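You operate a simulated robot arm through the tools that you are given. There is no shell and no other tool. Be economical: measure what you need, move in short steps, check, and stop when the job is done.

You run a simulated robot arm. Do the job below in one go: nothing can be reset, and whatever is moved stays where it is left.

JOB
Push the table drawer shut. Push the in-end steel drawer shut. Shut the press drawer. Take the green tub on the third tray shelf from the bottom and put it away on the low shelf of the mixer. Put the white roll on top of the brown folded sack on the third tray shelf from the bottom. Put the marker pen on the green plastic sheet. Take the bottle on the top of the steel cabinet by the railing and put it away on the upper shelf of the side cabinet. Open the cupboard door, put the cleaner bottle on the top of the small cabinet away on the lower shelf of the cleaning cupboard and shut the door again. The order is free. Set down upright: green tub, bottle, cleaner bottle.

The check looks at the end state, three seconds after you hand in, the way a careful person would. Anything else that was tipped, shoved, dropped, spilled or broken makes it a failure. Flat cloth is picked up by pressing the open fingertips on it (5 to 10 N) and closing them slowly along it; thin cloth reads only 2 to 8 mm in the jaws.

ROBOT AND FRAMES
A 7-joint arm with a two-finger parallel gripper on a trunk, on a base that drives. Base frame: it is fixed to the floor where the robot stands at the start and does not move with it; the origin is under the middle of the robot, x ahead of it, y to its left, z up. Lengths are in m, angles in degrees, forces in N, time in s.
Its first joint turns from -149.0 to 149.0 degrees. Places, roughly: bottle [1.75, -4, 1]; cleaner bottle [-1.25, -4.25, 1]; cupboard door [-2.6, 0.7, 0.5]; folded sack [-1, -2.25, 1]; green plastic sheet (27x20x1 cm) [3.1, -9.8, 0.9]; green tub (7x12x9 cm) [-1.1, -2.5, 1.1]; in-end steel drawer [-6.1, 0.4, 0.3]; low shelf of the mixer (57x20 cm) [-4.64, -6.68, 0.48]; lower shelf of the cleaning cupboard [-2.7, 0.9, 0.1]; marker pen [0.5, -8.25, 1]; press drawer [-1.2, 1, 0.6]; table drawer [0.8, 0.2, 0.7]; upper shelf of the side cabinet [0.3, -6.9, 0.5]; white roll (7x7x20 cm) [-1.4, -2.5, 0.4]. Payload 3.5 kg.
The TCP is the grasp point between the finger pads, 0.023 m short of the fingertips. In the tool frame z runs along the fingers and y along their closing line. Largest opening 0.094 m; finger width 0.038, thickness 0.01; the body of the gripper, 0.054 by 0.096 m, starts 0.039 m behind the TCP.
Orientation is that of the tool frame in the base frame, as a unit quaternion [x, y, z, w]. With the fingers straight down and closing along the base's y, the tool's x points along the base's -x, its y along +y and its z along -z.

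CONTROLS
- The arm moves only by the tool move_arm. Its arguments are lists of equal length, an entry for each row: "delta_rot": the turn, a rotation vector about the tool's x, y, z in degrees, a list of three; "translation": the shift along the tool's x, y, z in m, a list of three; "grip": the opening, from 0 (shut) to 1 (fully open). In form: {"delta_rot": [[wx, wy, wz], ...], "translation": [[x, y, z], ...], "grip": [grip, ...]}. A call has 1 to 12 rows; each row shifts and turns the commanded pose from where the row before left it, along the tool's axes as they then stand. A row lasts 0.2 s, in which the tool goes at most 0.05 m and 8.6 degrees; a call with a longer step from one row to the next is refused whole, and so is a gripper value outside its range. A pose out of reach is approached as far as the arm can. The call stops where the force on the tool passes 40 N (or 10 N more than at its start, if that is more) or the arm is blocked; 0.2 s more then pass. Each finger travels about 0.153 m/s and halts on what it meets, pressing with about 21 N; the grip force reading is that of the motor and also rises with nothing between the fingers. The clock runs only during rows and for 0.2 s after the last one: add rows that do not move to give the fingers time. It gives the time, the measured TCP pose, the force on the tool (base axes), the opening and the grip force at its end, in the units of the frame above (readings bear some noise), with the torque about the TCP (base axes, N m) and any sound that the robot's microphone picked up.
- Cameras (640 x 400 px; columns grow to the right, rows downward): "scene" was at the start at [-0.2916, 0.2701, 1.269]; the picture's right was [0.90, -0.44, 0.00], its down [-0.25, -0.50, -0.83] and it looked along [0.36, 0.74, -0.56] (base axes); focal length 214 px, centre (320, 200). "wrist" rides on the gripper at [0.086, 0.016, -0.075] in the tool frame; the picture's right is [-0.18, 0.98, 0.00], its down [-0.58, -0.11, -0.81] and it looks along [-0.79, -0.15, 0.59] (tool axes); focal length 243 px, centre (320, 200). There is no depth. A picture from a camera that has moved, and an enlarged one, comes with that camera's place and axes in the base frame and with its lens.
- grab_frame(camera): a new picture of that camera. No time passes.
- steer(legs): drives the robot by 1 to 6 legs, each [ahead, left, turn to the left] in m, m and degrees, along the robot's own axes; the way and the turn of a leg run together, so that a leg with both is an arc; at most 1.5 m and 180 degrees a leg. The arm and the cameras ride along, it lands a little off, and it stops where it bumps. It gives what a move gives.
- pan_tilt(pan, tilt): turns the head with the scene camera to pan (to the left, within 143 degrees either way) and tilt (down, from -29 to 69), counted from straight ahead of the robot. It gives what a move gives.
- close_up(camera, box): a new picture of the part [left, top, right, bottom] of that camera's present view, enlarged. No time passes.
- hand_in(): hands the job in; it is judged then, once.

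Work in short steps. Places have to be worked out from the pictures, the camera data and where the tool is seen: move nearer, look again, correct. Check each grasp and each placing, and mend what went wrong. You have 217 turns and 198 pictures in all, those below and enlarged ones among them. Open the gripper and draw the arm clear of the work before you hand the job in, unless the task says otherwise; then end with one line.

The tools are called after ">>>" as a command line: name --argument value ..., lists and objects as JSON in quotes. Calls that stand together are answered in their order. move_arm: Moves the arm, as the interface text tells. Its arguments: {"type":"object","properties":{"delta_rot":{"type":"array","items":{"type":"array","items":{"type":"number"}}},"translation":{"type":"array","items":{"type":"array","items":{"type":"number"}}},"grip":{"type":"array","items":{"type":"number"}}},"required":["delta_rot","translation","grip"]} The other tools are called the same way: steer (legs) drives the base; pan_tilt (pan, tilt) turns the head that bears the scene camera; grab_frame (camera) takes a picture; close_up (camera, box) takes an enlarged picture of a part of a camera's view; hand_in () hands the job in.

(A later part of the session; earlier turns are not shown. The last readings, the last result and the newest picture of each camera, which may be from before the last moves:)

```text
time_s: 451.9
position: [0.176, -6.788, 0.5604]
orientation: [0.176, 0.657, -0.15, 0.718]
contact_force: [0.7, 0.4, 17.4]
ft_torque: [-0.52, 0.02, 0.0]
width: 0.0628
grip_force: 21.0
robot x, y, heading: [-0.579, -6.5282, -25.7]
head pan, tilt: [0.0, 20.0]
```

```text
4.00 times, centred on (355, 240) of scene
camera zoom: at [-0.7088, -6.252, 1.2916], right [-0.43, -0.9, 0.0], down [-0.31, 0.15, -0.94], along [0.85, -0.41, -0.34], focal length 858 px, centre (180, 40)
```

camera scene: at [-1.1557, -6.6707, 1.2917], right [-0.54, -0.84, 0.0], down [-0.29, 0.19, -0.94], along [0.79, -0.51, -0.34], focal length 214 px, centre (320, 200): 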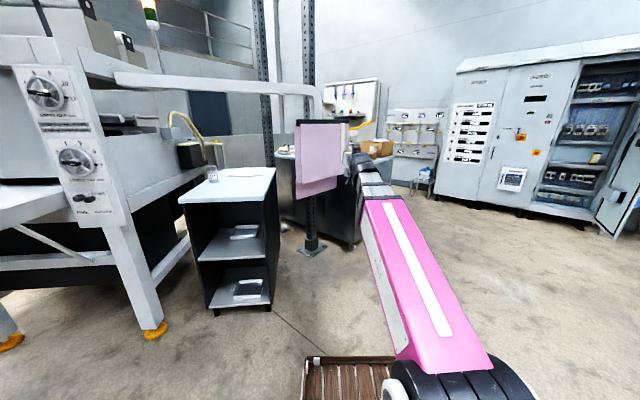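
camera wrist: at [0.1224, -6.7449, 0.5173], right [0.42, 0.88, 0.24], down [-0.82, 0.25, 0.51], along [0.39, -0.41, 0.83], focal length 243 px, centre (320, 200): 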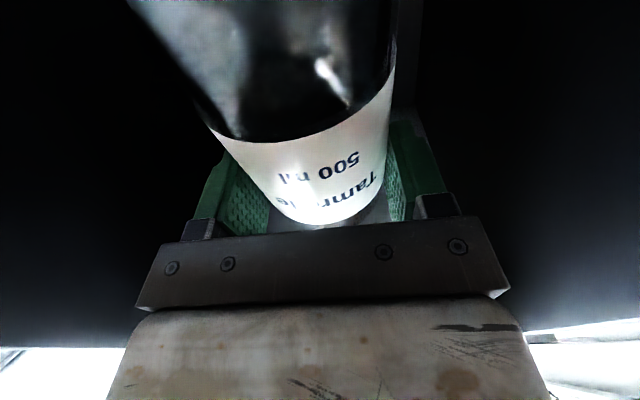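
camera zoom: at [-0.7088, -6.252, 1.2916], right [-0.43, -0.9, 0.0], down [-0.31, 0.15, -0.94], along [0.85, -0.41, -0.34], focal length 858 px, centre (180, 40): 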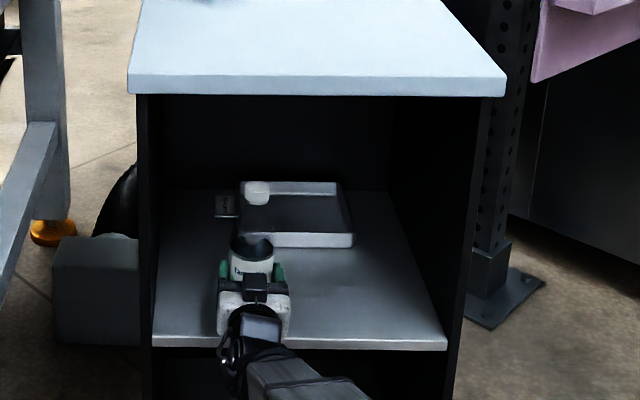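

In contact with the shelf (the bottle slid a little up in the pads). I release gently and check it before retreating.

>>> move_arm --delta_rot '[[0, 0, 0], [0, 0, 0], [0, 0, 0], [0, 0, 0], [0, 0, 0]]' --translation '[[-0.002, 0, 0], [0, 0, 0], [0, 0, 0], [0, 0, 0], [0, 0, 0]]' --grip '[0, 0.72, 0.8, 0.9, 1]'

>>> close_up --camera "scene" --box '[310, 190, 400, 290]'

>>> grab_frame --camera "wrist"

```text
time_s: 453.1
position: [0.1762, -6.7887, 0.5621]
orientation: [0.176, 0.657, -0.149, 0.718]
contact_force: [-0.5, -0.1, -0.4]
ft_torque: [0.0, -0.04, 0.05]
width: 0.094
grip_force: 0.0
robot x, y, heading: [-0.5785, -6.5289, -25.6]
head pan, tilt: [0.0, 20.0]
```

```text
4.00 times, centred on (355, 240) of scene
camera zoom: at [-0.7084, -6.2522, 1.2917], right [-0.43, -0.9, 0.0], down [-0.31, 0.15, -0.94], along [0.85, -0.41, -0.34], focal length 858 px, centre (180, 40)
```

zoom: 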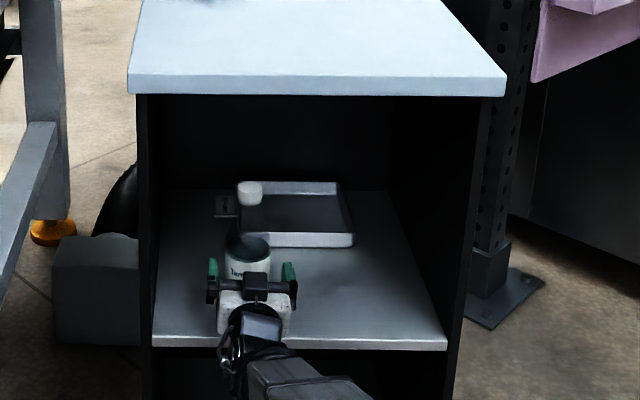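

```text
38 pictures are left
camera wrist: at [0.1231, -6.7396, 0.4698], right [0.42, 0.87, 0.24], down [-0.82, 0.26, 0.51], along [0.39, -0.41, 0.83], focal length 243 px, centre (320, 200)
```

wrist: 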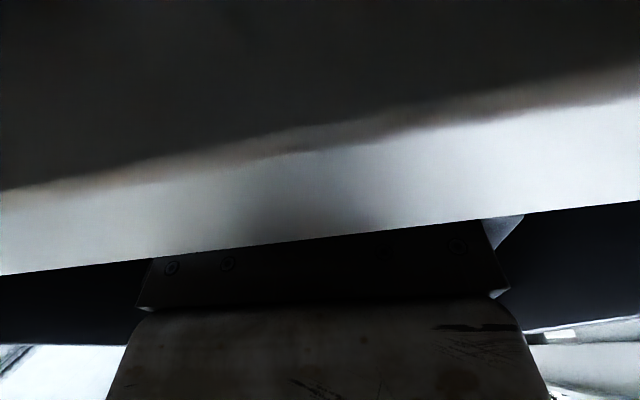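

The bottle stands. I retreat straight back and verify.

>>> move_arm --delta_rot '[[0, 0, 0], [0, 0, 0], [0, 0, 0], [0, 0, 0], [0, 0, 0], [0, 0, 0]]' --translation '[[-0.0016, 0, -0.02], [-0.0016, 0, -0.02], [-0.0024, 0, -0.03], [-0.0024, 0, -0.03], [-0.0024, 0, -0.03], [-0.0024, 0, -0.03]]' --grip '[1, 1, 1, 1, 1, 1]'

>>> steer --legs '[[-0.4, 0, 0]]'

>>> close_up --camera "scene" --box '[260, 130, 440, 310]'

```text
time_s: 454.5
position: [0.0319, -6.7188, 0.5601]
orientation: [0.172, 0.657, -0.146, 0.719]
contact_force: [0.0, -0.8, 0.4]
ft_torque: [-0.01, 0.0, 0.0]
width: 0.0939
grip_force: 0.1
robot x, y, heading: [-0.5778, -6.5235, -25.8]
head pan, tilt: [0.0, 20.0]
```

```text
time_s: 457.0
position: [-0.3276, -6.5444, 0.5603]
orientation: [0.17, 0.658, -0.145, 0.719]
contact_force: [-1.0, 1.4, -0.2]
ft_torque: [-0.04, 0.01, 0.03]
width: 0.0939
grip_force: 0.1
robot x, y, heading: [-0.937, -6.355, -25.5]
head pan, tilt: [0.0, 20.0]
```

```text
2.22 times, centred on (350, 220) of scene
camera zoom: at [-1.0689, -6.0801, 1.2917], right [-0.43, -0.9, 0.0], down [-0.31, 0.15, -0.94], along [0.85, -0.41, -0.34], focal length 477 px, centre (253, 156)
```

zoom: 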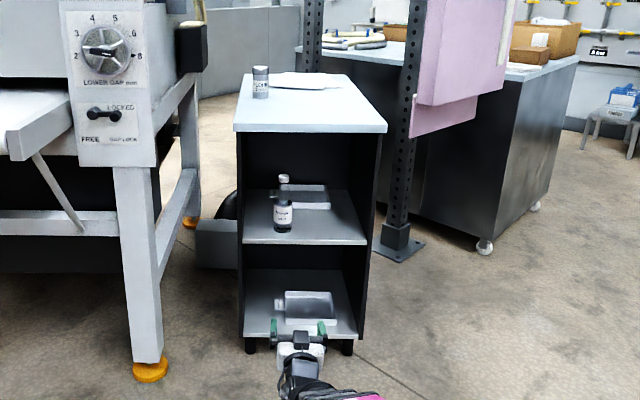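

The bottle stands upright on the upper shelf. Next the cleaner bottle at about (-1.25,-4.25): I restore the tool to 60° pitch, raise it, and drive west then north to face that cabinet at heading 17°.

>>> steer --legs '[[-1.3, 0, 0], [0, 0, 42.5], [0, 1.25, 0]]'

>>> move_arm --delta_rot '[[0, 0, 0], [0, 0, 0], [0, 0, 0], [0, 0, 0], [0, 0, 0], [0, 0, 0], [0, 0, 0], [0, 8.4, 0], [0, 8.4, 0], [0, 8.4, 0], [0, 8.4, 0]]' --translation '[[-0.049, -0.01, 0], [-0.049, -0.01, 0], [-0.049, -0.01, 0], [-0.049, -0.01, 0], [-0.049, -0.01, 0], [-0.049, -0.01, 0], [-0.049, -0.01, 0], [0, 0, 0], [0, 0, 0], [0, 0, 0], [0, 0, 0]]' --grip '[0, 0, 0, 0, 0, 0, 0, 0, 0, 0, 0]'

>>> pan_tilt --pan 0 --tilt 25

>>> grab_frame --camera "scene"

```text
time_s: 471.4
position: [-1.9179, -4.3167, 0.5598]
orientation: [-0.087, 0.674, 0.134, 0.722]
contact_force: [-0.9, 0.3, 0.2]
ft_torque: [0.03, 0.02, 0.03]
width: 0.0939
grip_force: 0.0
robot x, y, heading: [-2.4833, -4.6052, 18.6]
head pan, tilt: [0.0, 20.0]
```

```text
time_s: 473.8
position: [-1.8574, -4.406, 0.899]
orientation: [-0.151, 0.767, -0.018, 0.623]
contact_force: [-0.8, 2.6, -1.1]
ft_torque: [0.02, -0.16, -0.14]
width: 0.0001
grip_force: 21.2
out of reach, approached as far as the arm can: row 3, 4, 5, 6, 7, 8, 9, 10
robot x, y, heading: [-2.4881, -4.605, 18.3]
head pan, tilt: [0.0, 20.0]
```

```text
time_s: 474.4
position: [-1.858, -4.406, 0.8987]
orientation: [-0.149, 0.767, -0.018, 0.624]
contact_force: [-0.3, 1.1, -0.4]
ft_torque: [0.06, 0.02, 0.0]
width: 0.0003
grip_force: 21.1
robot x, y, heading: [-2.4858, -4.6014, 18.5]
head pan, tilt: [0.0, 25.0]
```

```text
36 pictures are left
camera scene: at [-2.7728, -4.4973, 1.2836], right [0.32, -0.95, 0.0], down [-0.4, -0.13, -0.91], along [0.86, 0.29, -0.42], focal length 214 px, centre (320, 200)
```

scene: 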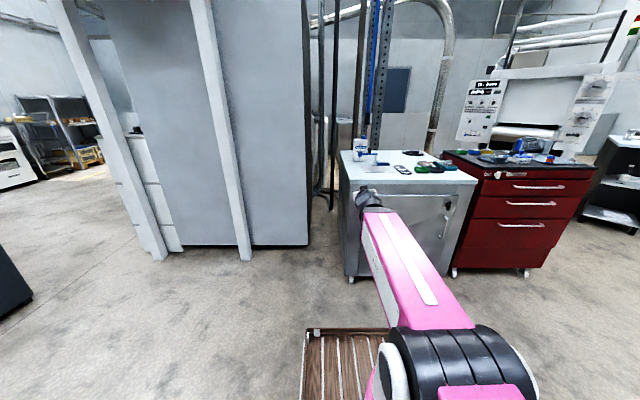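

I zoom on the cabinet top.

>>> close_up --camera "scene" --box '[330, 125, 480, 225]'

```text
4.00 times, centred on (405, 175) of scene
camera zoom: at [-2.7728, -4.4973, 1.2836], right [0.32, -0.95, 0.0], down [-0.4, -0.13, -0.91], along [0.86, 0.29, -0.42], focal length 858 px, centre (-20, 300)
```

zoom: 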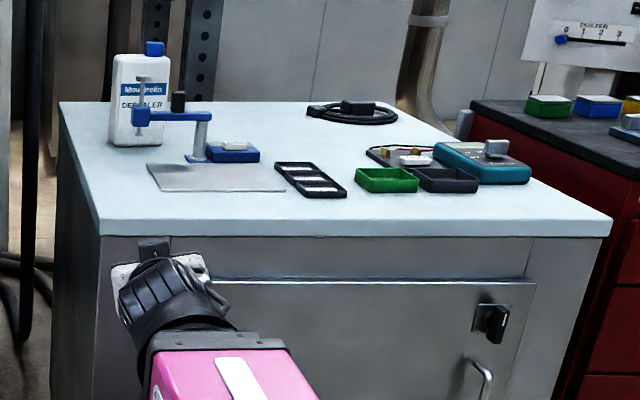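

The cleaner bottle (white, blue cap) stands at the back-left, behind a blue clamp; its body is too wide, so I plan to grip its cap from the front. I raise the tool and take a wrist view to triangulate.

>>> move_arm --delta_rot '[[0, 0, 0], [0, 0, 0], [0, 0, 0], [0, 0, 0], [0, 0, 0], [0, 0, 0]]' --translation '[[-0.042, -0.008, 0.0105], [-0.042, -0.008, 0.0105], [-0.042, -0.008, 0.0105], [-0.042, -0.008, 0.0105], [-0.042, -0.008, 0.0105], [0, 0, 0]]' --grip '[0.6, 0.6, 0.6, 0.6, 0.6, 0.6]'

>>> grab_frame --camera "wrist"

```text
time_s: 475.8
position: [-1.7502, -4.4131, 1.0781]
orientation: [-0.081, 0.792, 0.094, 0.598]
contact_force: [0.6, 0.0, -0.4]
ft_torque: [-0.03, 0.02, -0.05]
width: 0.0562
grip_force: 0.1
robot x, y, heading: [-2.4858, -4.6036, 18.1]
head pan, tilt: [0.0, 25.0]
```

```text
34 pictures are left
camera wrist: at [-1.8483, -4.417, 1.015], right [-0.19, 0.96, 0.23], down [-0.57, -0.29, 0.77], along [0.8, 0.01, 0.6], focal length 243 px, centre (320, 200)
```

wrist: 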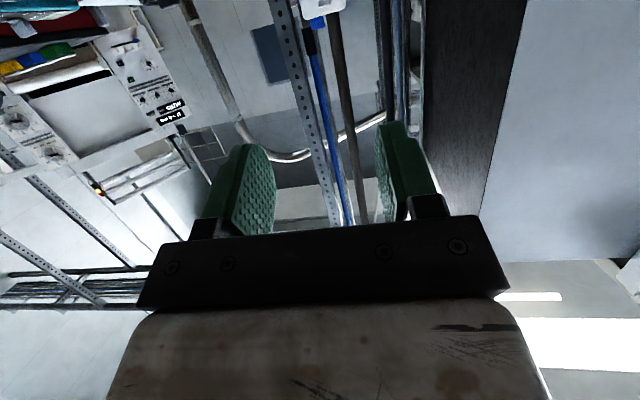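

Triangulated: cap top at (-1.06,-4.275,1.044), cabinet top z ~0.83. I set the tool to ~62° pitch at z 1.03 and drive closer.

>>> move_arm --delta_rot '[[0, 6, 0], [0, 6, 0], [0, 0, -3], [0, 0, 0]]' --translation '[[0, 0, 0], [0, 0, 0], [0, 0, 0], [0.038, 0, 0.021]]' --grip '[0.7, 0.7, 0.7, 0.7]'

>>> steer --legs '[[0.46, -0.1, 0]]'

>>> grab_frame --camera "wrist"

>>> close_up --camera "scene" --box '[310, 130, 410, 210]'

```text
time_s: 476.8
position: [-1.7485, -4.411, 1.0327]
orientation: [-0.112, 0.847, 0.072, 0.514]
contact_force: [0.7, -0.7, 0.2]
ft_torque: [0.03, -0.02, 0.02]
width: 0.0659
grip_force: 0.0
robot x, y, heading: [-2.4885, -4.6022, 18.5]
head pan, tilt: [0.0, 25.0]
```

```text
time_s: 479.6
position: [-1.2834, -4.3665, 1.0336]
orientation: [-0.11, 0.847, 0.07, 0.516]
contact_force: [0.6, -0.4, 0.2]
ft_torque: [-0.02, 0.02, -0.01]
width: 0.0657
grip_force: 0.1
robot x, y, heading: [-2.0236, -4.5576, 18.2]
head pan, tilt: [0.0, 25.0]
```

```text
33 pictures are left
camera wrist: at [-1.3931, -4.3793, 0.9905], right [-0.17, 0.97, 0.17], down [-0.4, -0.23, 0.89], along [0.9, 0.08, 0.43], focal length 243 px, centre (320, 200)
```

wrist: 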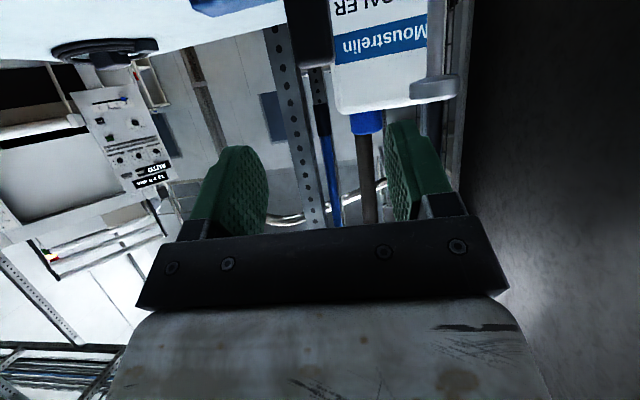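

```text
5.00 times, centred on (360, 170) of scene
camera zoom: at [-2.3095, -4.4502, 1.2836], right [0.31, -0.95, 0.0], down [-0.4, -0.13, -0.91], along [0.86, 0.28, -0.42], focal length 1072 px, centre (120, 350)
```

zoom: 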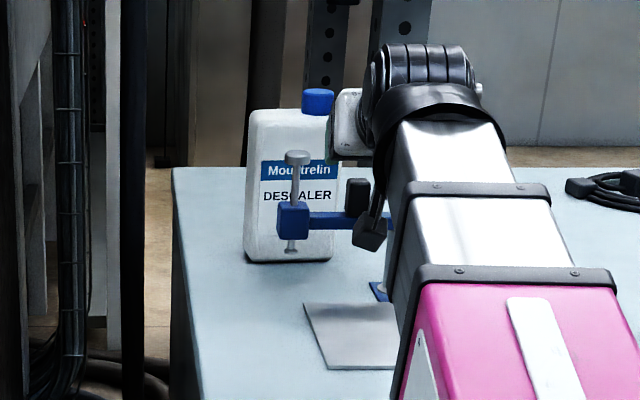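

The cap centre is at (-1.127,-4.29,1.04); the clamp's screw top at (-1.242,-4.29,1.01) stands right in front, so a straight approach would hit it with the wrist camera. I back off, yaw the tool to approach at heading -30° with ~55° pitch.

>>> move_arm --delta_rot '[[0, 0, 0], [0, 0, 0], [6.67, 0, 3.44], [6.67, 0, 3.44], [6.67, 0, 3.44], [6.67, 0, 3.44], [6.67, 0, 3.44], [6.67, 0, 3.44], [0, 7, 0]]' --translation '[[0.018, 0, -0.046], [0.018, 0, -0.046], [0, 0, 0], [0, 0, 0], [0, 0, 0], [0, 0, 0], [0, 0, 0], [0, 0, 0], [0, 0, 0]]' --grip '[0.4, 0.4, 0.4, 0.4, 0.4, 0.4, 0.4, 0.4, 0.4]'

```text
time_s: 481.6
position: [-1.3802, -4.3937, 1.0435]
orientation: [0.23, 0.855, -0.118, 0.449]
contact_force: [-0.1, 1.7, 1.0]
ft_torque: [0.02, -0.02, 0.0]
width: 0.0375
grip_force: 0.0
robot x, y, heading: [-2.0215, -4.5559, 18.1]
head pan, tilt: [0.0, 25.0]
```

Attitude is as planned. I move sideways to the pre-grasp point and check with the wrist camera.

>>> move_arm --delta_rot '[[0, 0, 0], [0, 0, 0], [0, 0, 0], [0, 0, 0], [0, 0, 0]]' --translation '[[-0.001, 0.0433, -0.001], [-0.001, 0.0433, -0.001], [-0.001, 0.0433, -0.001], [-0.001, 0.0433, -0.001], [-0.001, 0.0433, -0.001]]' --grip '[0.5, 0.5, 0.5, 0.5, 0.5]'

>>> grab_frame --camera "wrist"

```text
time_s: 482.8
position: [-1.2722, -4.2055, 1.0505]
orientation: [0.231, 0.854, -0.12, 0.45]
contact_force: [-0.5, 0.1, -0.1]
ft_torque: [0.02, 0.02, 0.0]
width: 0.047
grip_force: 0.0
robot x, y, heading: [-2.0266, -4.5559, 18.0]
head pan, tilt: [0.0, 25.0]
```

```text
31 pictures are left
camera wrist: at [-1.3621, -4.1369, 1.0218], right [0.58, 0.8, 0.15], down [-0.35, 0.07, 0.94], along [0.74, -0.6, 0.32], focal length 243 px, centre (320, 200)
```

wrist: 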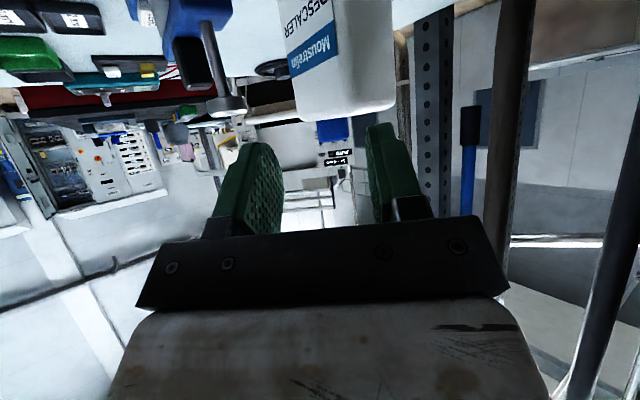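

Cap confirmed at (-1.127,-4.294), z 1.025–1.053, 0.17 m ahead. I advance onto it.

>>> move_arm --delta_rot '[[0, 0, 0], [0, 0, 0], [0, 0, 0], [0, 0, 0], [0, 0, 0]]' --translation '[[-0.0183, -0.0008, 0.0287], [-0.0183, -0.0008, 0.0287], [-0.0183, -0.0008, 0.0287], [-0.0183, -0.0008, 0.0287], [-0.0183, -0.0008, 0.0287]]' --grip '[0.5, 0.5, 0.5, 0.5, 0.5]'

>>> grab_frame --camera "wrist"

```text
time_s: 484.0
position: [-1.1262, -4.2922, 1.0438]
orientation: [0.23, 0.855, -0.119, 0.449]
contact_force: [0.2, 1.4, -1.0]
ft_torque: [0.02, 0.0, -0.01]
width: 0.0471
grip_force: 0.0
robot x, y, heading: [-2.0269, -4.5557, 18.4]
head pan, tilt: [0.0, 25.0]
```

```text
30 pictures are left
camera wrist: at [-1.2164, -4.2233, 1.0146], right [0.58, 0.8, 0.15], down [-0.34, 0.07, 0.94], along [0.74, -0.6, 0.32], focal length 243 px, centre (320, 200)
```

wrist: 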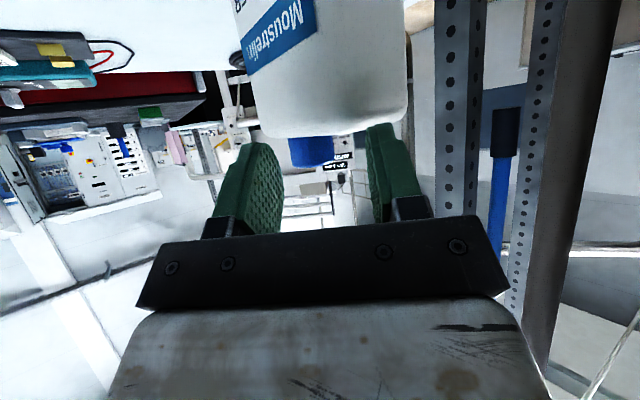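

The bottle's apparent size suggests it may not be where I think; I check with the scene camera.

>>> close_up --camera "scene" --box '[310, 130, 410, 210]'

```text
5.00 times, centred on (360, 170) of scene
camera zoom: at [-2.3095, -4.4503, 1.2836], right [0.31, -0.95, 0.0], down [-0.4, -0.13, -0.91], along [0.86, 0.28, -0.42], focal length 1072 px, centre (120, 350)
```

zoom: 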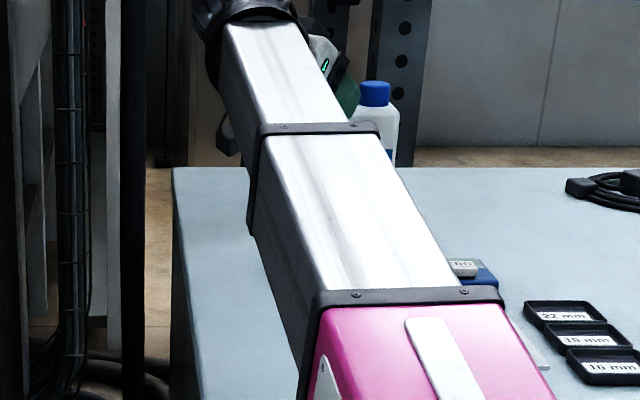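

The fingers' lower corners had pushed the bottle's shoulder; it slid ~8 cm but still stands; cap now at (-1.063,-4.347). I back off, raise to z 1.062 so the fingers clear the shoulder, and re-aim.

>>> move_arm --delta_rot '[[0, 0, 0], [0, 0, 0], [0, 0, 0]]' --translation '[[0.017, 0, -0.0247], [0.017, 0, -0.0247], [-0.0148, -0.016, -0.0102]]' --grip '[0.6, 0.6, 0.6]'

>>> grab_frame --camera "wrist"

```text
time_s: 484.8
position: [-1.1881, -4.2782, 1.0627]
orientation: [0.23, 0.855, -0.119, 0.449]
contact_force: [-0.6, 0.8, 0.1]
ft_torque: [0.01, -0.01, 0.0]
width: 0.0563
grip_force: 0.0
robot x, y, heading: [-2.0217, -4.558, 18.3]
head pan, tilt: [0.0, 25.0]
```

```text
28 pictures are left
camera wrist: at [-1.2768, -4.2094, 1.033], right [0.58, 0.8, 0.16], down [-0.35, 0.07, 0.94], along [0.74, -0.6, 0.32], focal length 243 px, centre (320, 200)
```

wrist: 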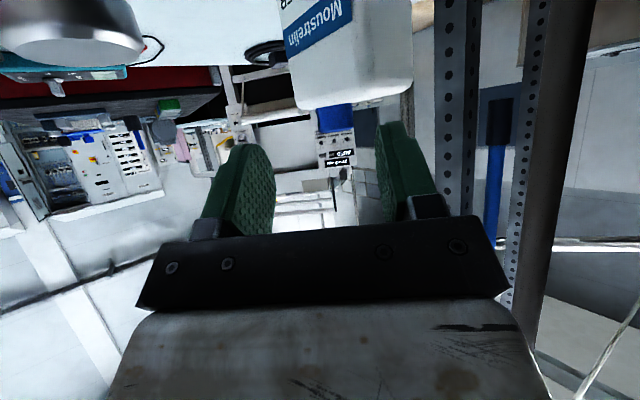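

Cap z is 1.022–1.049, 0.143 m ahead, centred. I flatten the pitch to ~72° (better pad cover above the shoulder) and advance at z 1.05.

>>> move_arm --delta_rot '[[0, -8.5, 0], [0, -8.5, 0], [0, 0, 0], [0, 0, 0], [0, 0, 0], [0, 0, 0], [0, 0, 0]]' --translation '[[0, 0, 0], [0, 0, 0], [0.0114, 0, 0.0036], [-0.0108, 0.0007, 0.0341], [-0.0108, 0.0007, 0.0341], [-0.0108, 0.0007, 0.0341], [-0.0108, 0.0007, 0.0341]]' --grip '[0.6, 0.6, 0.6, 0.6, 0.6, 0.6, 0.6]'

>>> grab_frame --camera "wrist"

```text
time_s: 486.4
position: [-1.0606, -4.3446, 1.0506]
orientation: [0.209, 0.779, -0.151, 0.571]
contact_force: [-0.4, -0.8, -0.3]
ft_torque: [-0.02, 0.01, 0.03]
width: 0.0562
grip_force: 0.1
robot x, y, heading: [-2.0237, -4.558, 18.1]
head pan, tilt: [0.0, 25.0]
```

```text
27 pictures are left
camera wrist: at [-1.1387, -4.283, 0.9906], right [0.54, 0.82, 0.18], down [-0.57, 0.2, 0.8], along [0.62, -0.53, 0.58], focal length 243 px, centre (320, 200)
```

wrist: 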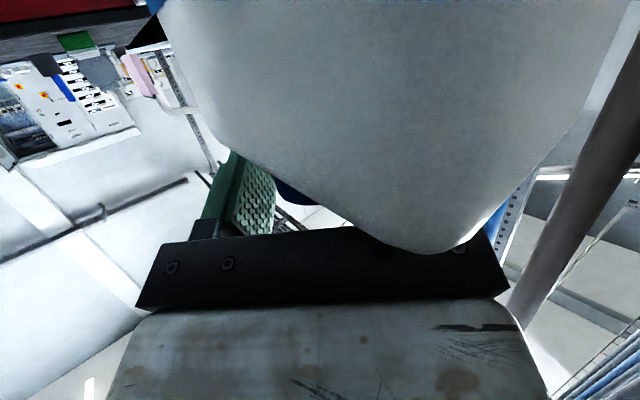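

The cap seems between the fingers (bottle corner close to the palm). I close.

>>> move_arm --delta_rot '[[0, 0, 0], [0, 0, 0], [0, 0, 0], [0, 0, 0]]' --translation '[[0, 0, 0], [0, 0, 0], [0, 0, 0], [0, 0, 0]]' --grip '[0.45, 0.3, 0, 0]'

>>> close_up --camera "scene" --box '[310, 130, 410, 210]'

```text
time_s: 487.4
position: [-1.0618, -4.3462, 1.0518]
orientation: [0.21, 0.779, -0.151, 0.571]
contact_force: [1.1, -2.4, 0.0]
ft_torque: [-0.06, -0.05, 0.04]
width: 0.0329
grip_force: 20.7
robot x, y, heading: [-2.0223, -4.5522, 18.3]
head pan, tilt: [0.0, 25.0]
```

```text
5.00 times, centred on (360, 170) of scene
camera zoom: at [-2.3094, -4.4503, 1.2836], right [0.31, -0.95, 0.0], down [-0.4, -0.13, -0.91], along [0.86, 0.28, -0.42], focal length 1072 px, centre (120, 350)
```

zoom: 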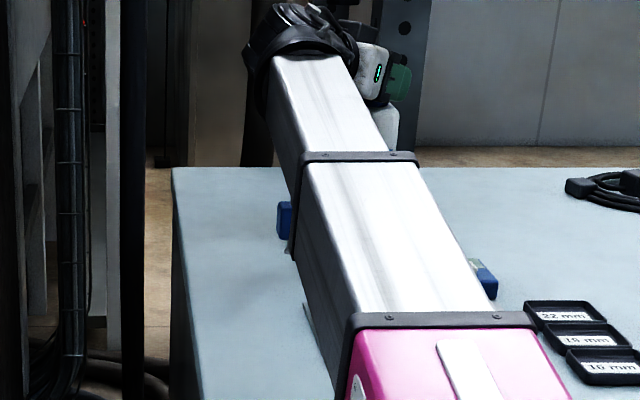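

Gripped at 33 mm: the cap. I lift gently by 15 cm.

>>> move_arm --delta_rot '[[0, 0, 0], [0, 0, 0], [0, 0, 0], [0, 0, 0], [0, 0, 0]]' --translation '[[-0.019, 0, -0.006], [-0.0286, 0, -0.0091], [-0.0333, 0, -0.0106], [-0.0333, 0, -0.0106], [-0.0333, 0, -0.0106]]' --grip '[0, 0, 0, 0, 0]'

>>> steer --legs '[[-0.6, 0.1, 0]]'

>>> grab_frame --camera "scene"

```text
time_s: 488.6
position: [-1.0616, -4.3456, 1.2077]
orientation: [0.209, 0.779, -0.151, 0.571]
contact_force: [0.8, 0.2, -9.2]
ft_torque: [-0.24, -0.11, 0.02]
width: 0.0334
grip_force: 20.7
robot x, y, heading: [-2.0192, -4.5568, 18.2]
head pan, tilt: [0.0, 25.0]
```

```text
time_s: 492.0
position: [-1.6577, -4.4442, 1.207]
orientation: [0.213, 0.778, -0.154, 0.57]
contact_force: [0.1, 0.1, -9.7]
ft_torque: [-0.2, -0.12, -0.02]
width: 0.0329
grip_force: 21.6
robot x, y, heading: [-2.6225, -4.65, 17.7]
head pan, tilt: [0.0, 25.0]
```

```text
25 pictures are left
camera scene: at [-2.907, -4.5386, 1.2837], right [0.31, -0.95, 0.0], down [-0.4, -0.13, -0.91], along [0.86, 0.28, -0.42], focal length 214 px, centre (320, 200)
```

scene: 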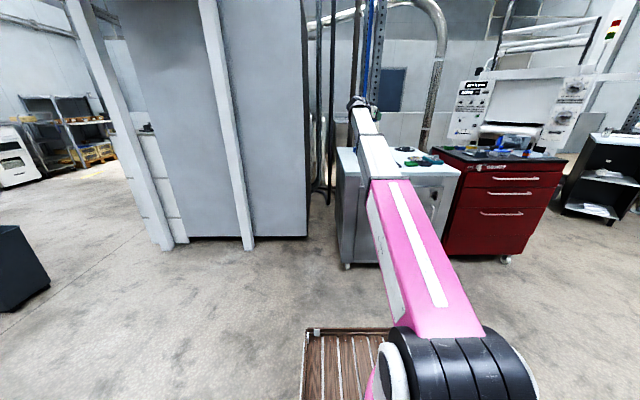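

The cleaner bottle is held by its cap (≈0.95 kg). I swing the tool back to the natural yaw, retract, and drive around the desk toward the cupboard.

>>> move_arm --delta_rot '[[-7.62, 0, -2.41], [-7.62, 0, -2.41], [-7.62, 0, -2.41], [-7.62, 0, -2.41], [-7.62, 0, -2.41], [-7.62, 0, -2.41], [0, 0, 0], [0, 0, 0], [0, 0, 0], [0, 0, 0], [0, 0, 0], [0, 0, 0]]' --translation '[[0, 0, 0], [0, 0, 0], [0, 0, 0], [0, 0, 0], [0, 0, 0], [0, 0, 0], [0.0141, 0, -0.0445], [0.0141, 0, -0.0445], [0.0141, 0, -0.0445], [0.0141, 0, -0.0445], [0.0141, 0, -0.0445], [0.0141, 0, -0.0445]]' --grip '[0, 0, 0, 0, 0, 0, 0, 0, 0, 0, 0, 0]'

>>> steer --legs '[[-0.365, 0.667, 0], [-0.365, 0.667, 0], [0, 0, 75], [1.45, 0, 0], [1.45, 0, 0]]'

>>> pan_tilt --pan 0 --tilt 25

>>> grab_frame --camera "scene"

```text
time_s: 494.6
position: [-1.9229, -4.5297, 1.207]
orientation: [-0.123, 0.797, 0.092, 0.584]
contact_force: [-0.3, -0.2, -9.0]
ft_torque: [-0.06, -0.22, 0.02]
width: 0.0332
grip_force: 20.9
robot x, y, heading: [-2.6223, -4.6513, 18.1]
head pan, tilt: [0.0, 25.0]
```

```text
time_s: 519.2
position: [-3.9179, -0.0303, 1.2069]
orientation: [0.593, -0.546, -0.436, -0.4]
contact_force: [0.5, 0.1, -8.8]
ft_torque: [0.23, -0.11, -0.02]
width: 0.0327
grip_force: 20.9
robot x, y, heading: [-3.9528, -0.7375, 95.0]
head pan, tilt: [0.0, 25.0]
```

```text
time_s: 519.8
position: [-3.9187, -0.0309, 1.2067]
orientation: [0.593, -0.547, -0.436, -0.4]
contact_force: [-0.4, 0.0, -9.5]
ft_torque: [0.21, -0.08, 0.02]
width: 0.0331
grip_force: 20.8
robot x, y, heading: [-3.9553, -0.7387, 95.2]
head pan, tilt: [0.0, 25.0]
```

```text
24 pictures are left
camera scene: at [-4.125, -0.9916, 1.2837], right [1.0, 0.09, 0.0], down [0.04, -0.42, -0.91], along [-0.08, 0.9, -0.42], focal length 214 px, centre (320, 200)
```

scene: 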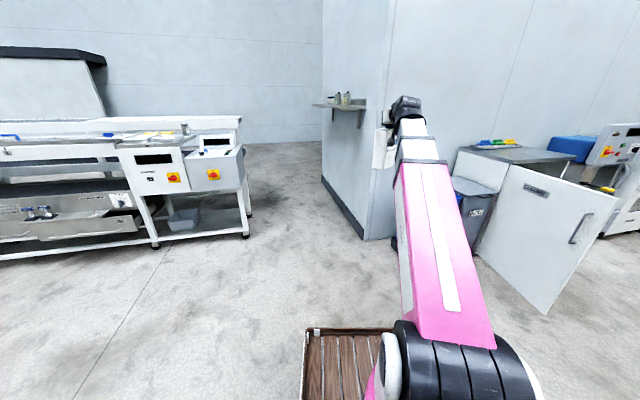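

The door is still open. I pass between the desk and the door at y≈-0.5 and turn to face the cupboard.

>>> steer --legs '[[0.23, 0, 0], [-0.07, -0.772, 0], [-0.07, -0.772, 0], [0, 0, 9]]'

>>> grab_frame --camera "scene"

```text
time_s: 529.7
position: [-2.5041, 0.1779, 1.2073]
orientation: [0.63, -0.504, -0.463, -0.369]
contact_force: [0.1, -0.3, -9.6]
ft_torque: [0.23, -0.08, 0.02]
width: 0.033
grip_force: 20.6
robot x, y, heading: [-2.44, -0.529, 103.0]
head pan, tilt: [0.0, 25.0]
```

```text
23 pictures are left
camera scene: at [-2.5729, -0.803, 1.2837], right [0.97, 0.23, 0.0], down [0.1, -0.41, -0.91], along [-0.21, 0.88, -0.42], focal length 214 px, centre (320, 200)
```

scene: 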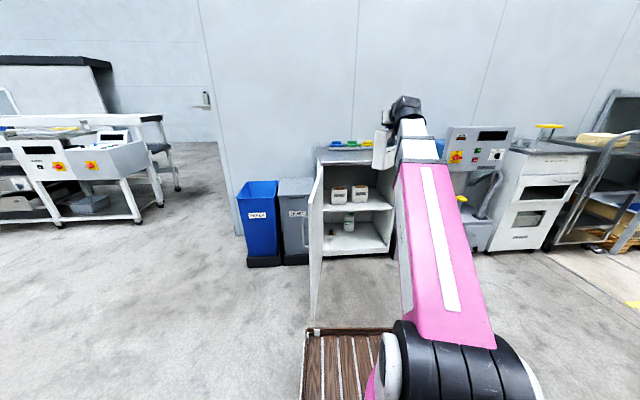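

I zoom on the cupboard's inside and the bottle.

>>> close_up --camera "scene" --box '[295, 120, 435, 270]'

```text
2.67 times, centred on (365, 195) of scene
camera zoom: at [-2.5729, -0.803, 1.2837], right [0.97, 0.23, 0.0], down [0.1, -0.41, -0.91], along [-0.21, 0.88, -0.42], focal length 572 px, centre (200, 213)
```

zoom: 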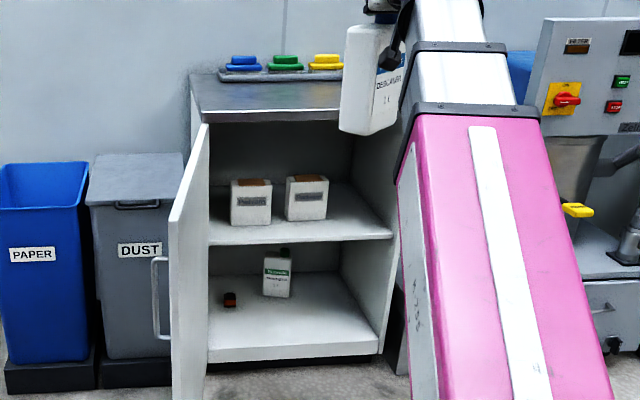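

Inside front area is free (lower board z~0.1, shelf above at ~0.5). I lower the bottle to z≈0.39 while shifting left, then drive in with the robot kept clear of the door.

>>> move_arm --delta_rot '[[0, 0, 0], [0, 0, 0], [0, 0, 0], [0, 0, 0], [0, 0, 0], [0, 0, 0], [0, 0, 0], [0, 0, 0], [0, 0, 0], [0, 0, 0], [0, 0, 0], [0, 0, 0]]' --translation '[[0.0457, 0.009, 0.0145], [0.0457, 0.009, 0.0145], [0.0457, 0.009, 0.0145], [0.0457, 0.009, 0.0145], [0.0457, 0.009, 0.0145], [0.0457, 0.009, 0.0145], [0.0457, 0.009, 0.0145], [0.0457, 0.009, 0.0145], [0.0457, 0.009, 0.0145], [0.0457, 0.009, 0.0145], [0.0457, 0.009, 0.0145], [0.0457, 0.009, 0.0145]]' --grip '[0, 0, 0, 0, 0, 0, 0, 0, 0, 0, 0, 0]'

>>> move_arm --delta_rot '[[0, 0, 0], [0, 0, 0], [0, 0, 0], [0, 0, 0], [0, 0, 0]]' --translation '[[0.0457, 0, 0.0145], [0.0457, 0, 0.0145], [0.0457, 0, 0.0145], [0.0457, 0, 0.0145], [0.0457, 0, 0.0145]]' --grip '[0, 0, 0, 0, 0]'

>>> steer --legs '[[0.2, -0.18, 0], [0.18, 0, 0]]'

>>> grab_frame --camera "scene"

```text
time_s: 532.3
position: [-2.6122, 0.1542, 0.6337]
orientation: [0.63, -0.503, -0.462, -0.369]
contact_force: [0.0, -0.7, -10.1]
ft_torque: [0.19, -0.08, 0.0]
width: 0.0331
grip_force: 20.8
robot x, y, heading: [-2.4411, -0.5291, 103.1]
head pan, tilt: [0.0, 25.0]
```

```text
time_s: 533.5
position: [-2.6097, 0.1568, 0.3918]
orientation: [0.63, -0.503, -0.463, -0.368]
contact_force: [0.1, 0.2, -9.8]
ft_torque: [0.22, -0.1, -0.02]
width: 0.0331
grip_force: 20.8
robot x, y, heading: [-2.4452, -0.5287, 103.3]
head pan, tilt: [0.0, 25.0]
```

```text
time_s: 536.4
position: [-2.5163, 0.5608, 0.3934]
orientation: [0.63, -0.504, -0.462, -0.368]
contact_force: [-0.2, 0.2, -9.6]
ft_torque: [0.22, -0.1, 0.04]
width: 0.0327
grip_force: 21.2
robot x, y, heading: [-2.3522, -0.1249, 103.0]
head pan, tilt: [0.0, 25.0]
```

```text
21 pictures are left
camera scene: at [-2.4811, -0.3996, 1.2836], right [0.97, 0.23, 0.0], down [0.1, -0.41, -0.91], along [-0.2, 0.88, -0.42], focal length 214 px, centre (320, 200)
```

scene: 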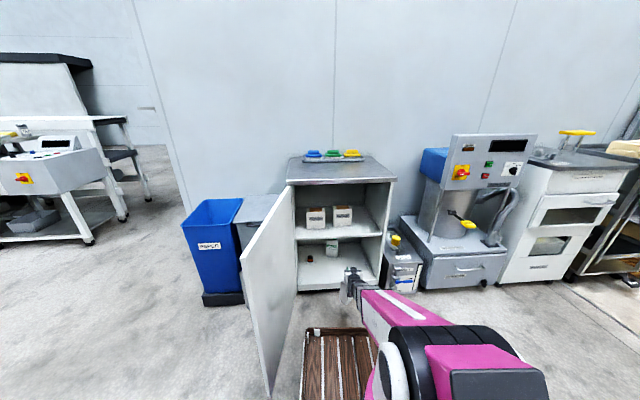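

Clear of the door. I drive 0.12 m more and then extend the arm 0.16 m into the lower compartment.

>>> steer --legs '[[0.12, 0, 0]]'

>>> move_arm --delta_rot '[[0, 0, 0], [0, 0, 0], [0, 0, 0], [0, 0, 0]]' --translation '[[-0.0121, 0, 0.0381], [-0.0121, 0, 0.0381], [-0.0121, 0, 0.0381], [-0.0121, 0, 0.0381]]' --grip '[0, 0, 0, 0]'

>>> close_up --camera "scene" --box '[280, 180, 410, 310]'

```text
time_s: 537.7
position: [-2.5429, 0.6774, 0.3928]
orientation: [0.63, -0.504, -0.463, -0.368]
contact_force: [0.5, 0.0, -8.8]
ft_torque: [0.17, -0.11, 0.0]
width: 0.0331
grip_force: 20.6
robot x, y, heading: [-2.3754, -0.0111, 103.0]
head pan, tilt: [0.0, 25.0]
```

```text
time_s: 538.7
position: [-2.5771, 0.8331, 0.3924]
orientation: [0.63, -0.505, -0.461, -0.369]
contact_force: [0.3, -0.3, -8.5]
ft_torque: [0.2, -0.09, -0.04]
width: 0.033
grip_force: 21.2
robot x, y, heading: [-2.3765, -0.0093, 103.0]
head pan, tilt: [0.0, 25.0]
```

```text
3.08 times, centred on (345, 245) of scene
camera zoom: at [-2.5084, -0.2825, 1.2837], right [0.97, 0.22, 0.0], down [0.1, -0.41, -0.91], along [-0.2, 0.88, -0.42], focal length 660 px, centre (243, 62)
```

zoom: 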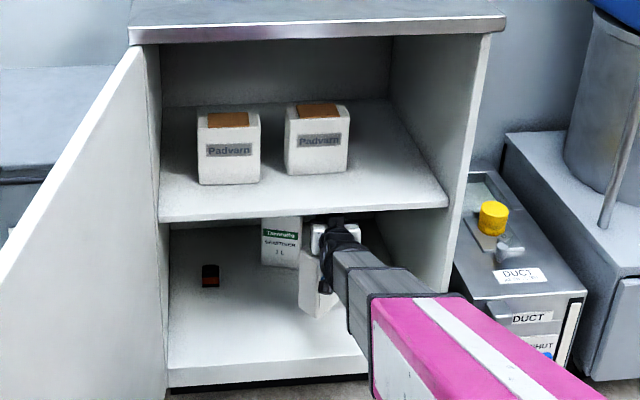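

The bottle is inside above the free front area. I lower it in steps until contact.

>>> move_arm --delta_rot '[[0, 0, 0], [0, 0, 0], [0, 0, 0], [0, 0, 0], [0, 0, 0], [0, 0, 0]]' --translation '[[0.0095, 0, 0.003], [0.0095, 0, 0.003], [0.0095, 0, 0.003], [0.0095, 0, 0.003], [0.0067, 0, 0.0021], [0, 0, 0]]' --grip '[0, 0, 0, 0, 0, 0]'

```text
time_s: 540.1
position: [-2.5795, 0.8352, 0.3447]
orientation: [0.63, -0.504, -0.463, -0.368]
contact_force: [0.2, 0.0, -8.8]
ft_torque: [0.21, -0.09, -0.02]
width: 0.0331
grip_force: 20.7
robot x, y, heading: [-2.3762, -0.0115, 102.9]
head pan, tilt: [0.0, 25.0]
```

>>> move_arm --delta_rot '[[0, 0, 0], [0, 0, 0], [0, 0, 0], [0, 0, 0], [0, 0, 0]]' --translation '[[0.0057, 0, 0.0018], [0.0057, 0, 0.0018], [0.0057, 0, 0.0018], [0.0057, 0, 0.0018], [0, 0, 0]]' --grip '[0, 0, 0, 0, 0]'

```text
time_s: 541.3
position: [-2.5782, 0.834, 0.322]
orientation: [0.63, -0.504, -0.463, -0.368]
contact_force: [-0.4, -0.1, -8.9]
ft_torque: [0.21, -0.07, 0.02]
width: 0.0329
grip_force: 20.8
robot x, y, heading: [-2.3788, -0.0098, 103.0]
head pan, tilt: [0.0, 25.0]
```

>>> move_arm --delta_rot '[[0, 0, 0], [0, 0, 0], [0, 0, 0], [0, 0, 0], [0, 0, 0]]' --translation '[[0.0057, 0, 0.0018], [0.0057, 0, 0.0018], [0.0057, 0, 0.0018], [0.0038, 0, 0.0012], [0, 0, 0]]' --grip '[0, 0, 0, 0, 0]'

>>> close_up --camera "scene" --box '[280, 180, 410, 310]'

```text
time_s: 542.2
position: [-2.5773, 0.8323, 0.3087]
orientation: [0.627, -0.501, -0.467, -0.372]
contact_force: [1.4, -1.6, 6.7]
ft_torque: [0.15, -0.18, -0.07]
width: 0.0331
grip_force: 21.1
robot x, y, heading: [-2.3732, -0.0083, 103.1]
head pan, tilt: [0.0, 25.0]
stopped in row 4: the force on the tool passed its limit at 46 N (the readings are from after the stop); the commanded pose is now the measured one
```

```text
3.08 times, centred on (345, 245) of scene
camera zoom: at [-2.5083, -0.2828, 1.2836], right [0.97, 0.22, 0.0], down [0.09, -0.41, -0.91], along [-0.2, 0.88, -0.42], focal length 660 px, centre (243, 62)
```

zoom: 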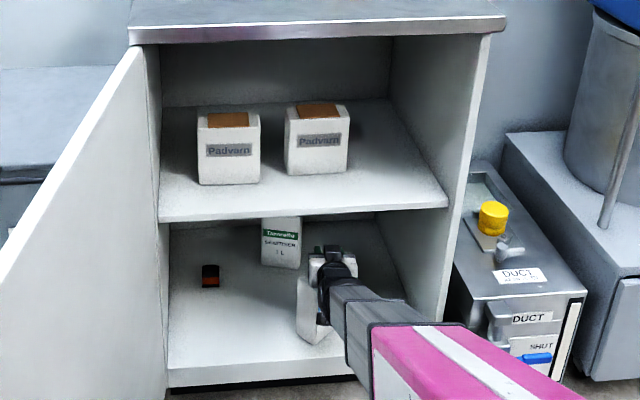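

Standing on the board. I release the cap and back straight out.

>>> move_arm --delta_rot '[[0, 0, 0], [0, 0, 0], [0, 0, 0], [0, 0, 0], [0, 0, 0], [0, 0, 0], [0, 0, 0], [0, 0, 0], [0, 0, 0], [0, 0, 0]]' --translation '[[-0.001, 0, 0], [0, 0, 0], [0, 0, 0], [-0.0057, 0, -0.0018], [0.006, 0, -0.019], [0.006, 0, -0.019], [0.0106, 0, -0.0333], [0.0106, 0, -0.0333], [0.0121, 0, -0.0381], [0.0121, 0, -0.0381]]' --grip '[0, 0.5, 0.7, 0.7, 0.7, 0.7, 0.7, 0.7, 0.7, 0.7]'

>>> close_up --camera "scene" --box '[280, 180, 410, 310]'

```text
time_s: 544.4
position: [-2.5388, 0.6577, 0.321]
orientation: [0.624, -0.5, -0.47, -0.375]
contact_force: [0.8, 0.0, 0.3]
ft_torque: [-0.02, 0.02, 0.03]
width: 0.0659
grip_force: 0.1
robot x, y, heading: [-2.3744, -0.0077, 103.2]
head pan, tilt: [0.0, 25.0]
```

```text
3.08 times, centred on (345, 245) of scene
camera zoom: at [-2.5095, -0.2786, 1.2844], right [0.97, 0.22, 0.0], down [0.1, -0.41, -0.9], along [-0.2, 0.88, -0.43], focal length 660 px, centre (243, 62)
```

zoom: 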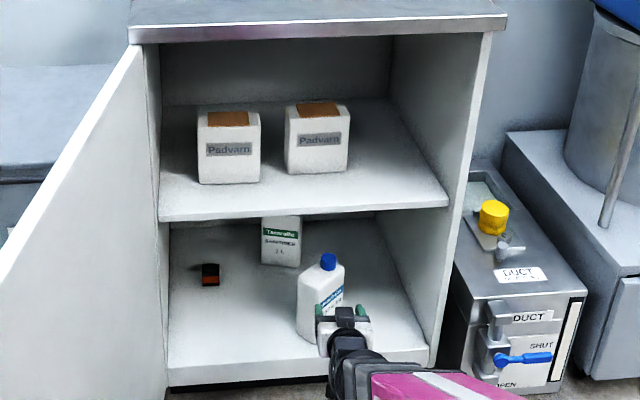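

The cleaner bottle stands upright inside. To shut the door I must get to its outer (west) side: I raise the arm above door height, back off and strafe west.

>>> move_arm --delta_rot '[[0, 0, 0], [0, 0, 0], [0, 0, 0], [0, 0, 0], [0, 0, 0], [0, 0, 0], [0, 0, 0], [0, 0, 0]]' --translation '[[0.012, 0, -0.042], [0.012, 0, -0.042], [-0.045, 0, -0.014], [-0.045, 0, -0.014], [-0.045, 0, -0.014], [-0.045, 0, -0.014], [-0.045, 0, -0.014], [-0.045, 0, -0.014]]' --grip '[0, 0, 0, 0, 0, 0, 0, 0]'

>>> steer --legs '[[-0.54, 0, 0]]'

>>> move_arm --delta_rot '[[0, 0, 0], [0, 0, 0], [0, 0, 0], [0, 0, 0], [0, 0, 0], [0, 0, 0], [0, 0, 0], [0, 0, 0], [0, 0, 0], [0, 0, 0]]' --translation '[[-0.045, 0, -0.014], [-0.045, 0, -0.014], [-0.045, 0, -0.014], [-0.045, 0, -0.014], [-0.045, 0, -0.014], [-0.045, 0, -0.014], [-0.045, 0, -0.014], [-0.045, 0, -0.014], [-0.045, 0, -0.014], [-0.045, 0, -0.014]]' --grip '[0, 0, 0, 0, 0, 0, 0, 0, 0, 0]'

>>> steer --legs '[[0.1, 0.74, 0], [0, 0, -13]]'

>>> grab_frame --camera "scene"

```text
time_s: 546.2
position: [-2.5154, 0.5583, 0.5986]
orientation: [0.626, -0.502, -0.467, -0.372]
contact_force: [0.0, -0.3, 0.0]
ft_torque: [0.01, 0.01, 0.01]
width: 0.0
grip_force: 20.9
robot x, y, heading: [-2.3766, -0.0094, 103.3]
head pan, tilt: [0.0, 25.0]
```

```text
time_s: 549.3
position: [-2.3936, 0.0315, 0.5988]
orientation: [0.627, -0.501, -0.467, -0.371]
contact_force: [-0.1, -0.2, -0.6]
ft_torque: [0.0, -0.02, -0.01]
width: 0.0
grip_force: 21.2
robot x, y, heading: [-2.254, -0.5348, 103.1]
head pan, tilt: [0.0, 25.0]
```

```text
time_s: 551.5
position: [-2.4572, 0.0832, 0.9572]
orientation: [0.623, -0.504, -0.464, -0.377]
contact_force: [0.5, -0.8, -0.1]
ft_torque: [0.01, -0.04, -0.01]
width: 0.0
grip_force: 21.1
out of reach, approached as far as the arm can: row 1, 2, 3, 4, 5, 6, 7, 8, 9, 10
robot x, y, heading: [-2.2562, -0.5313, 103.0]
head pan, tilt: [0.0, 25.0]
```

```text
time_s: 553.9
position: [-2.8032, 0.0771, 0.9569]
orientation: [0.64, -0.481, -0.478, -0.36]
contact_force: [-0.1, 0.1, -0.4]
ft_torque: [0.0, -0.01, -0.02]
width: 0.0001
grip_force: 20.8
robot x, y, heading: [-2.5595, -0.5238, 107.0]
head pan, tilt: [0.0, 25.0]
stopped in leg 1: the robot was blocked; the commanded pose is now the measured one
```

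```text
17 pictures are left
camera scene: at [-2.6704, -0.8082, 1.2836], right [0.96, 0.29, 0.0], down [0.12, -0.4, -0.91], along [-0.26, 0.87, -0.42], focal length 214 px, centre (320, 200)
```

scene: 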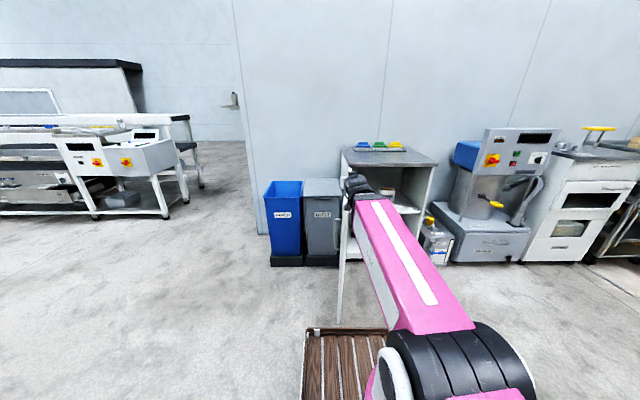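

The base touched the desk's corner and stopped; the door is unchanged. From here the arm can reach around the door's free edge: I move the closed fingers west of the door, lower them to z≈0.65.

>>> steer --legs '[[0.05, -0.03, 0]]'

>>> move_arm --delta_rot '[[0, 0, 0], [0, 0, 0], [0, 0, 0], [0, 0, 0], [0, 0, 0], [0, 0, 0], [0, 0, 0], [0, 0, 0], [0, 0, 0], [0, 0, 0], [0, 0, 0], [0, 0, 0]]' --translation '[[-0.003, 0.042, 0.01], [-0.003, 0.042, 0.01], [-0.003, 0.042, 0.01], [-0.003, 0.042, 0.01], [-0.003, 0.042, 0.01], [0.0411, 0, 0.0121], [0.0411, 0, 0.0121], [0.0411, 0, 0.0121], [0.0411, 0, 0.0121], [0.0411, 0, 0.0121], [0.0411, 0, 0.0121], [0.0411, 0, 0.0121]]' --grip '[0, 0, 0, 0, 0, 0, 0, 0, 0, 0, 0, 0]'

>>> grab_frame --camera "scene"

```text
time_s: 554.9
position: [-2.7881, 0.1339, 0.956]
orientation: [0.64, -0.483, -0.476, -0.361]
contact_force: [0.6, -0.3, -0.2]
ft_torque: [-0.01, -0.01, -0.01]
width: 0.0
grip_force: 20.6
robot x, y, heading: [-2.5439, -0.4691, 107.1]
head pan, tilt: [0.0, 25.0]
```

```text
time_s: 557.5
position: [-3.0027, 0.1229, 0.6562]
orientation: [0.64, -0.482, -0.477, -0.361]
contact_force: [0.1, -0.1, 0.5]
ft_torque: [0.01, 0.02, 0.02]
width: 0.0
grip_force: 21.1
robot x, y, heading: [-2.5453, -0.4714, 107.1]
head pan, tilt: [0.0, 25.0]
```

```text
16 pictures are left
camera scene: at [-2.6569, -0.7522, 1.2836], right [0.96, 0.29, 0.0], down [0.12, -0.4, -0.91], along [-0.26, 0.87, -0.42], focal length 214 px, centre (320, 200)
```

scene: 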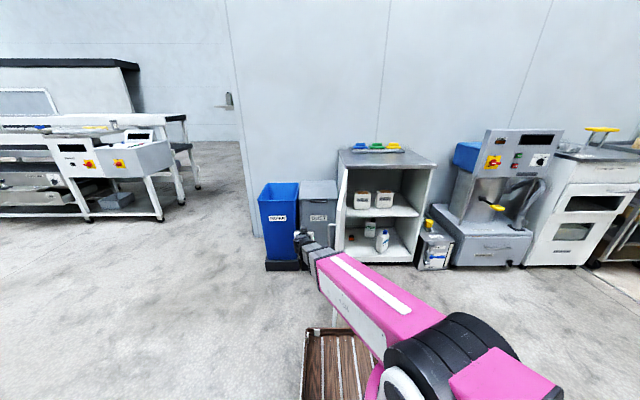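

Fingers are on the outer side of the door. I sweep to the right to push it round.

>>> move_arm --delta_rot '[[0, 0, 0], [0, 0, 0], [0, 0, 0], [0, 0, 0], [0, 0, 0], [0, 0, 0], [0, 0, 0], [0, 0, 0]]' --translation '[[0, -0.04, 0], [0, -0.04, 0], [0, -0.04, 0], [0, -0.035, 0], [0, -0.03, 0], [0, -0.03, 0], [0, -0.03, 0], [0, -0.03, 0]]' --grip '[0, 0, 0, 0, 0, 0, 0, 0]'

>>> move_arm --delta_rot '[[0, 0, 0], [0, 0, 0], [0, 0, 0], [0, 0, 0], [0, 0, 0], [0, 0, 0], [0, 0, 0], [0, 0, 0], [0, 0, 0], [0, 0, 0]]' --translation '[[-0.0015, -0.025, 0.005], [-0.0015, -0.025, 0.005], [-0.0015, -0.025, 0.005], [-0.0022, -0.025, 0.0077], [-0.0022, -0.025, 0.0077], [-0.0022, -0.025, 0.0077], [-0.0022, -0.025, 0.0077], [-0.003, -0.025, 0.0115], [-0.003, -0.025, 0.0115], [-0.003, -0.025, 0.0115]]' --grip '[0, 0, 0, 0, 0, 0, 0, 0, 0, 0]'

>>> grab_frame --camera "scene"

```text
time_s: 559.3
position: [-2.7391, 0.1997, 0.6569]
orientation: [0.64, -0.484, -0.477, -0.359]
contact_force: [-0.2, -0.4, -0.2]
ft_torque: [0.0, -0.02, -0.02]
width: 0.0003
grip_force: 20.8
robot x, y, heading: [-2.5468, -0.4716, 106.9]
head pan, tilt: [0.0, 25.0]
```

```text
time_s: 561.5
position: [-2.5231, 0.3498, 0.657]
orientation: [0.64, -0.482, -0.477, -0.361]
contact_force: [0.6, -0.1, 0.1]
ft_torque: [-0.01, 0.01, -0.02]
width: 0.0002
grip_force: 21.5
robot x, y, heading: [-2.5454, -0.4715, 106.9]
head pan, tilt: [0.0, 25.0]
```

```text
15 pictures are left
camera scene: at [-2.6568, -0.7523, 1.2836], right [0.96, 0.29, 0.0], down [0.12, -0.4, -0.91], along [-0.26, 0.87, -0.42], focal length 214 px, centre (320, 200)
```

scene: 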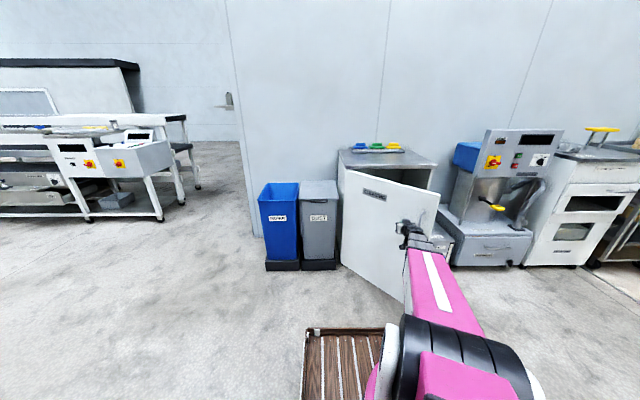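

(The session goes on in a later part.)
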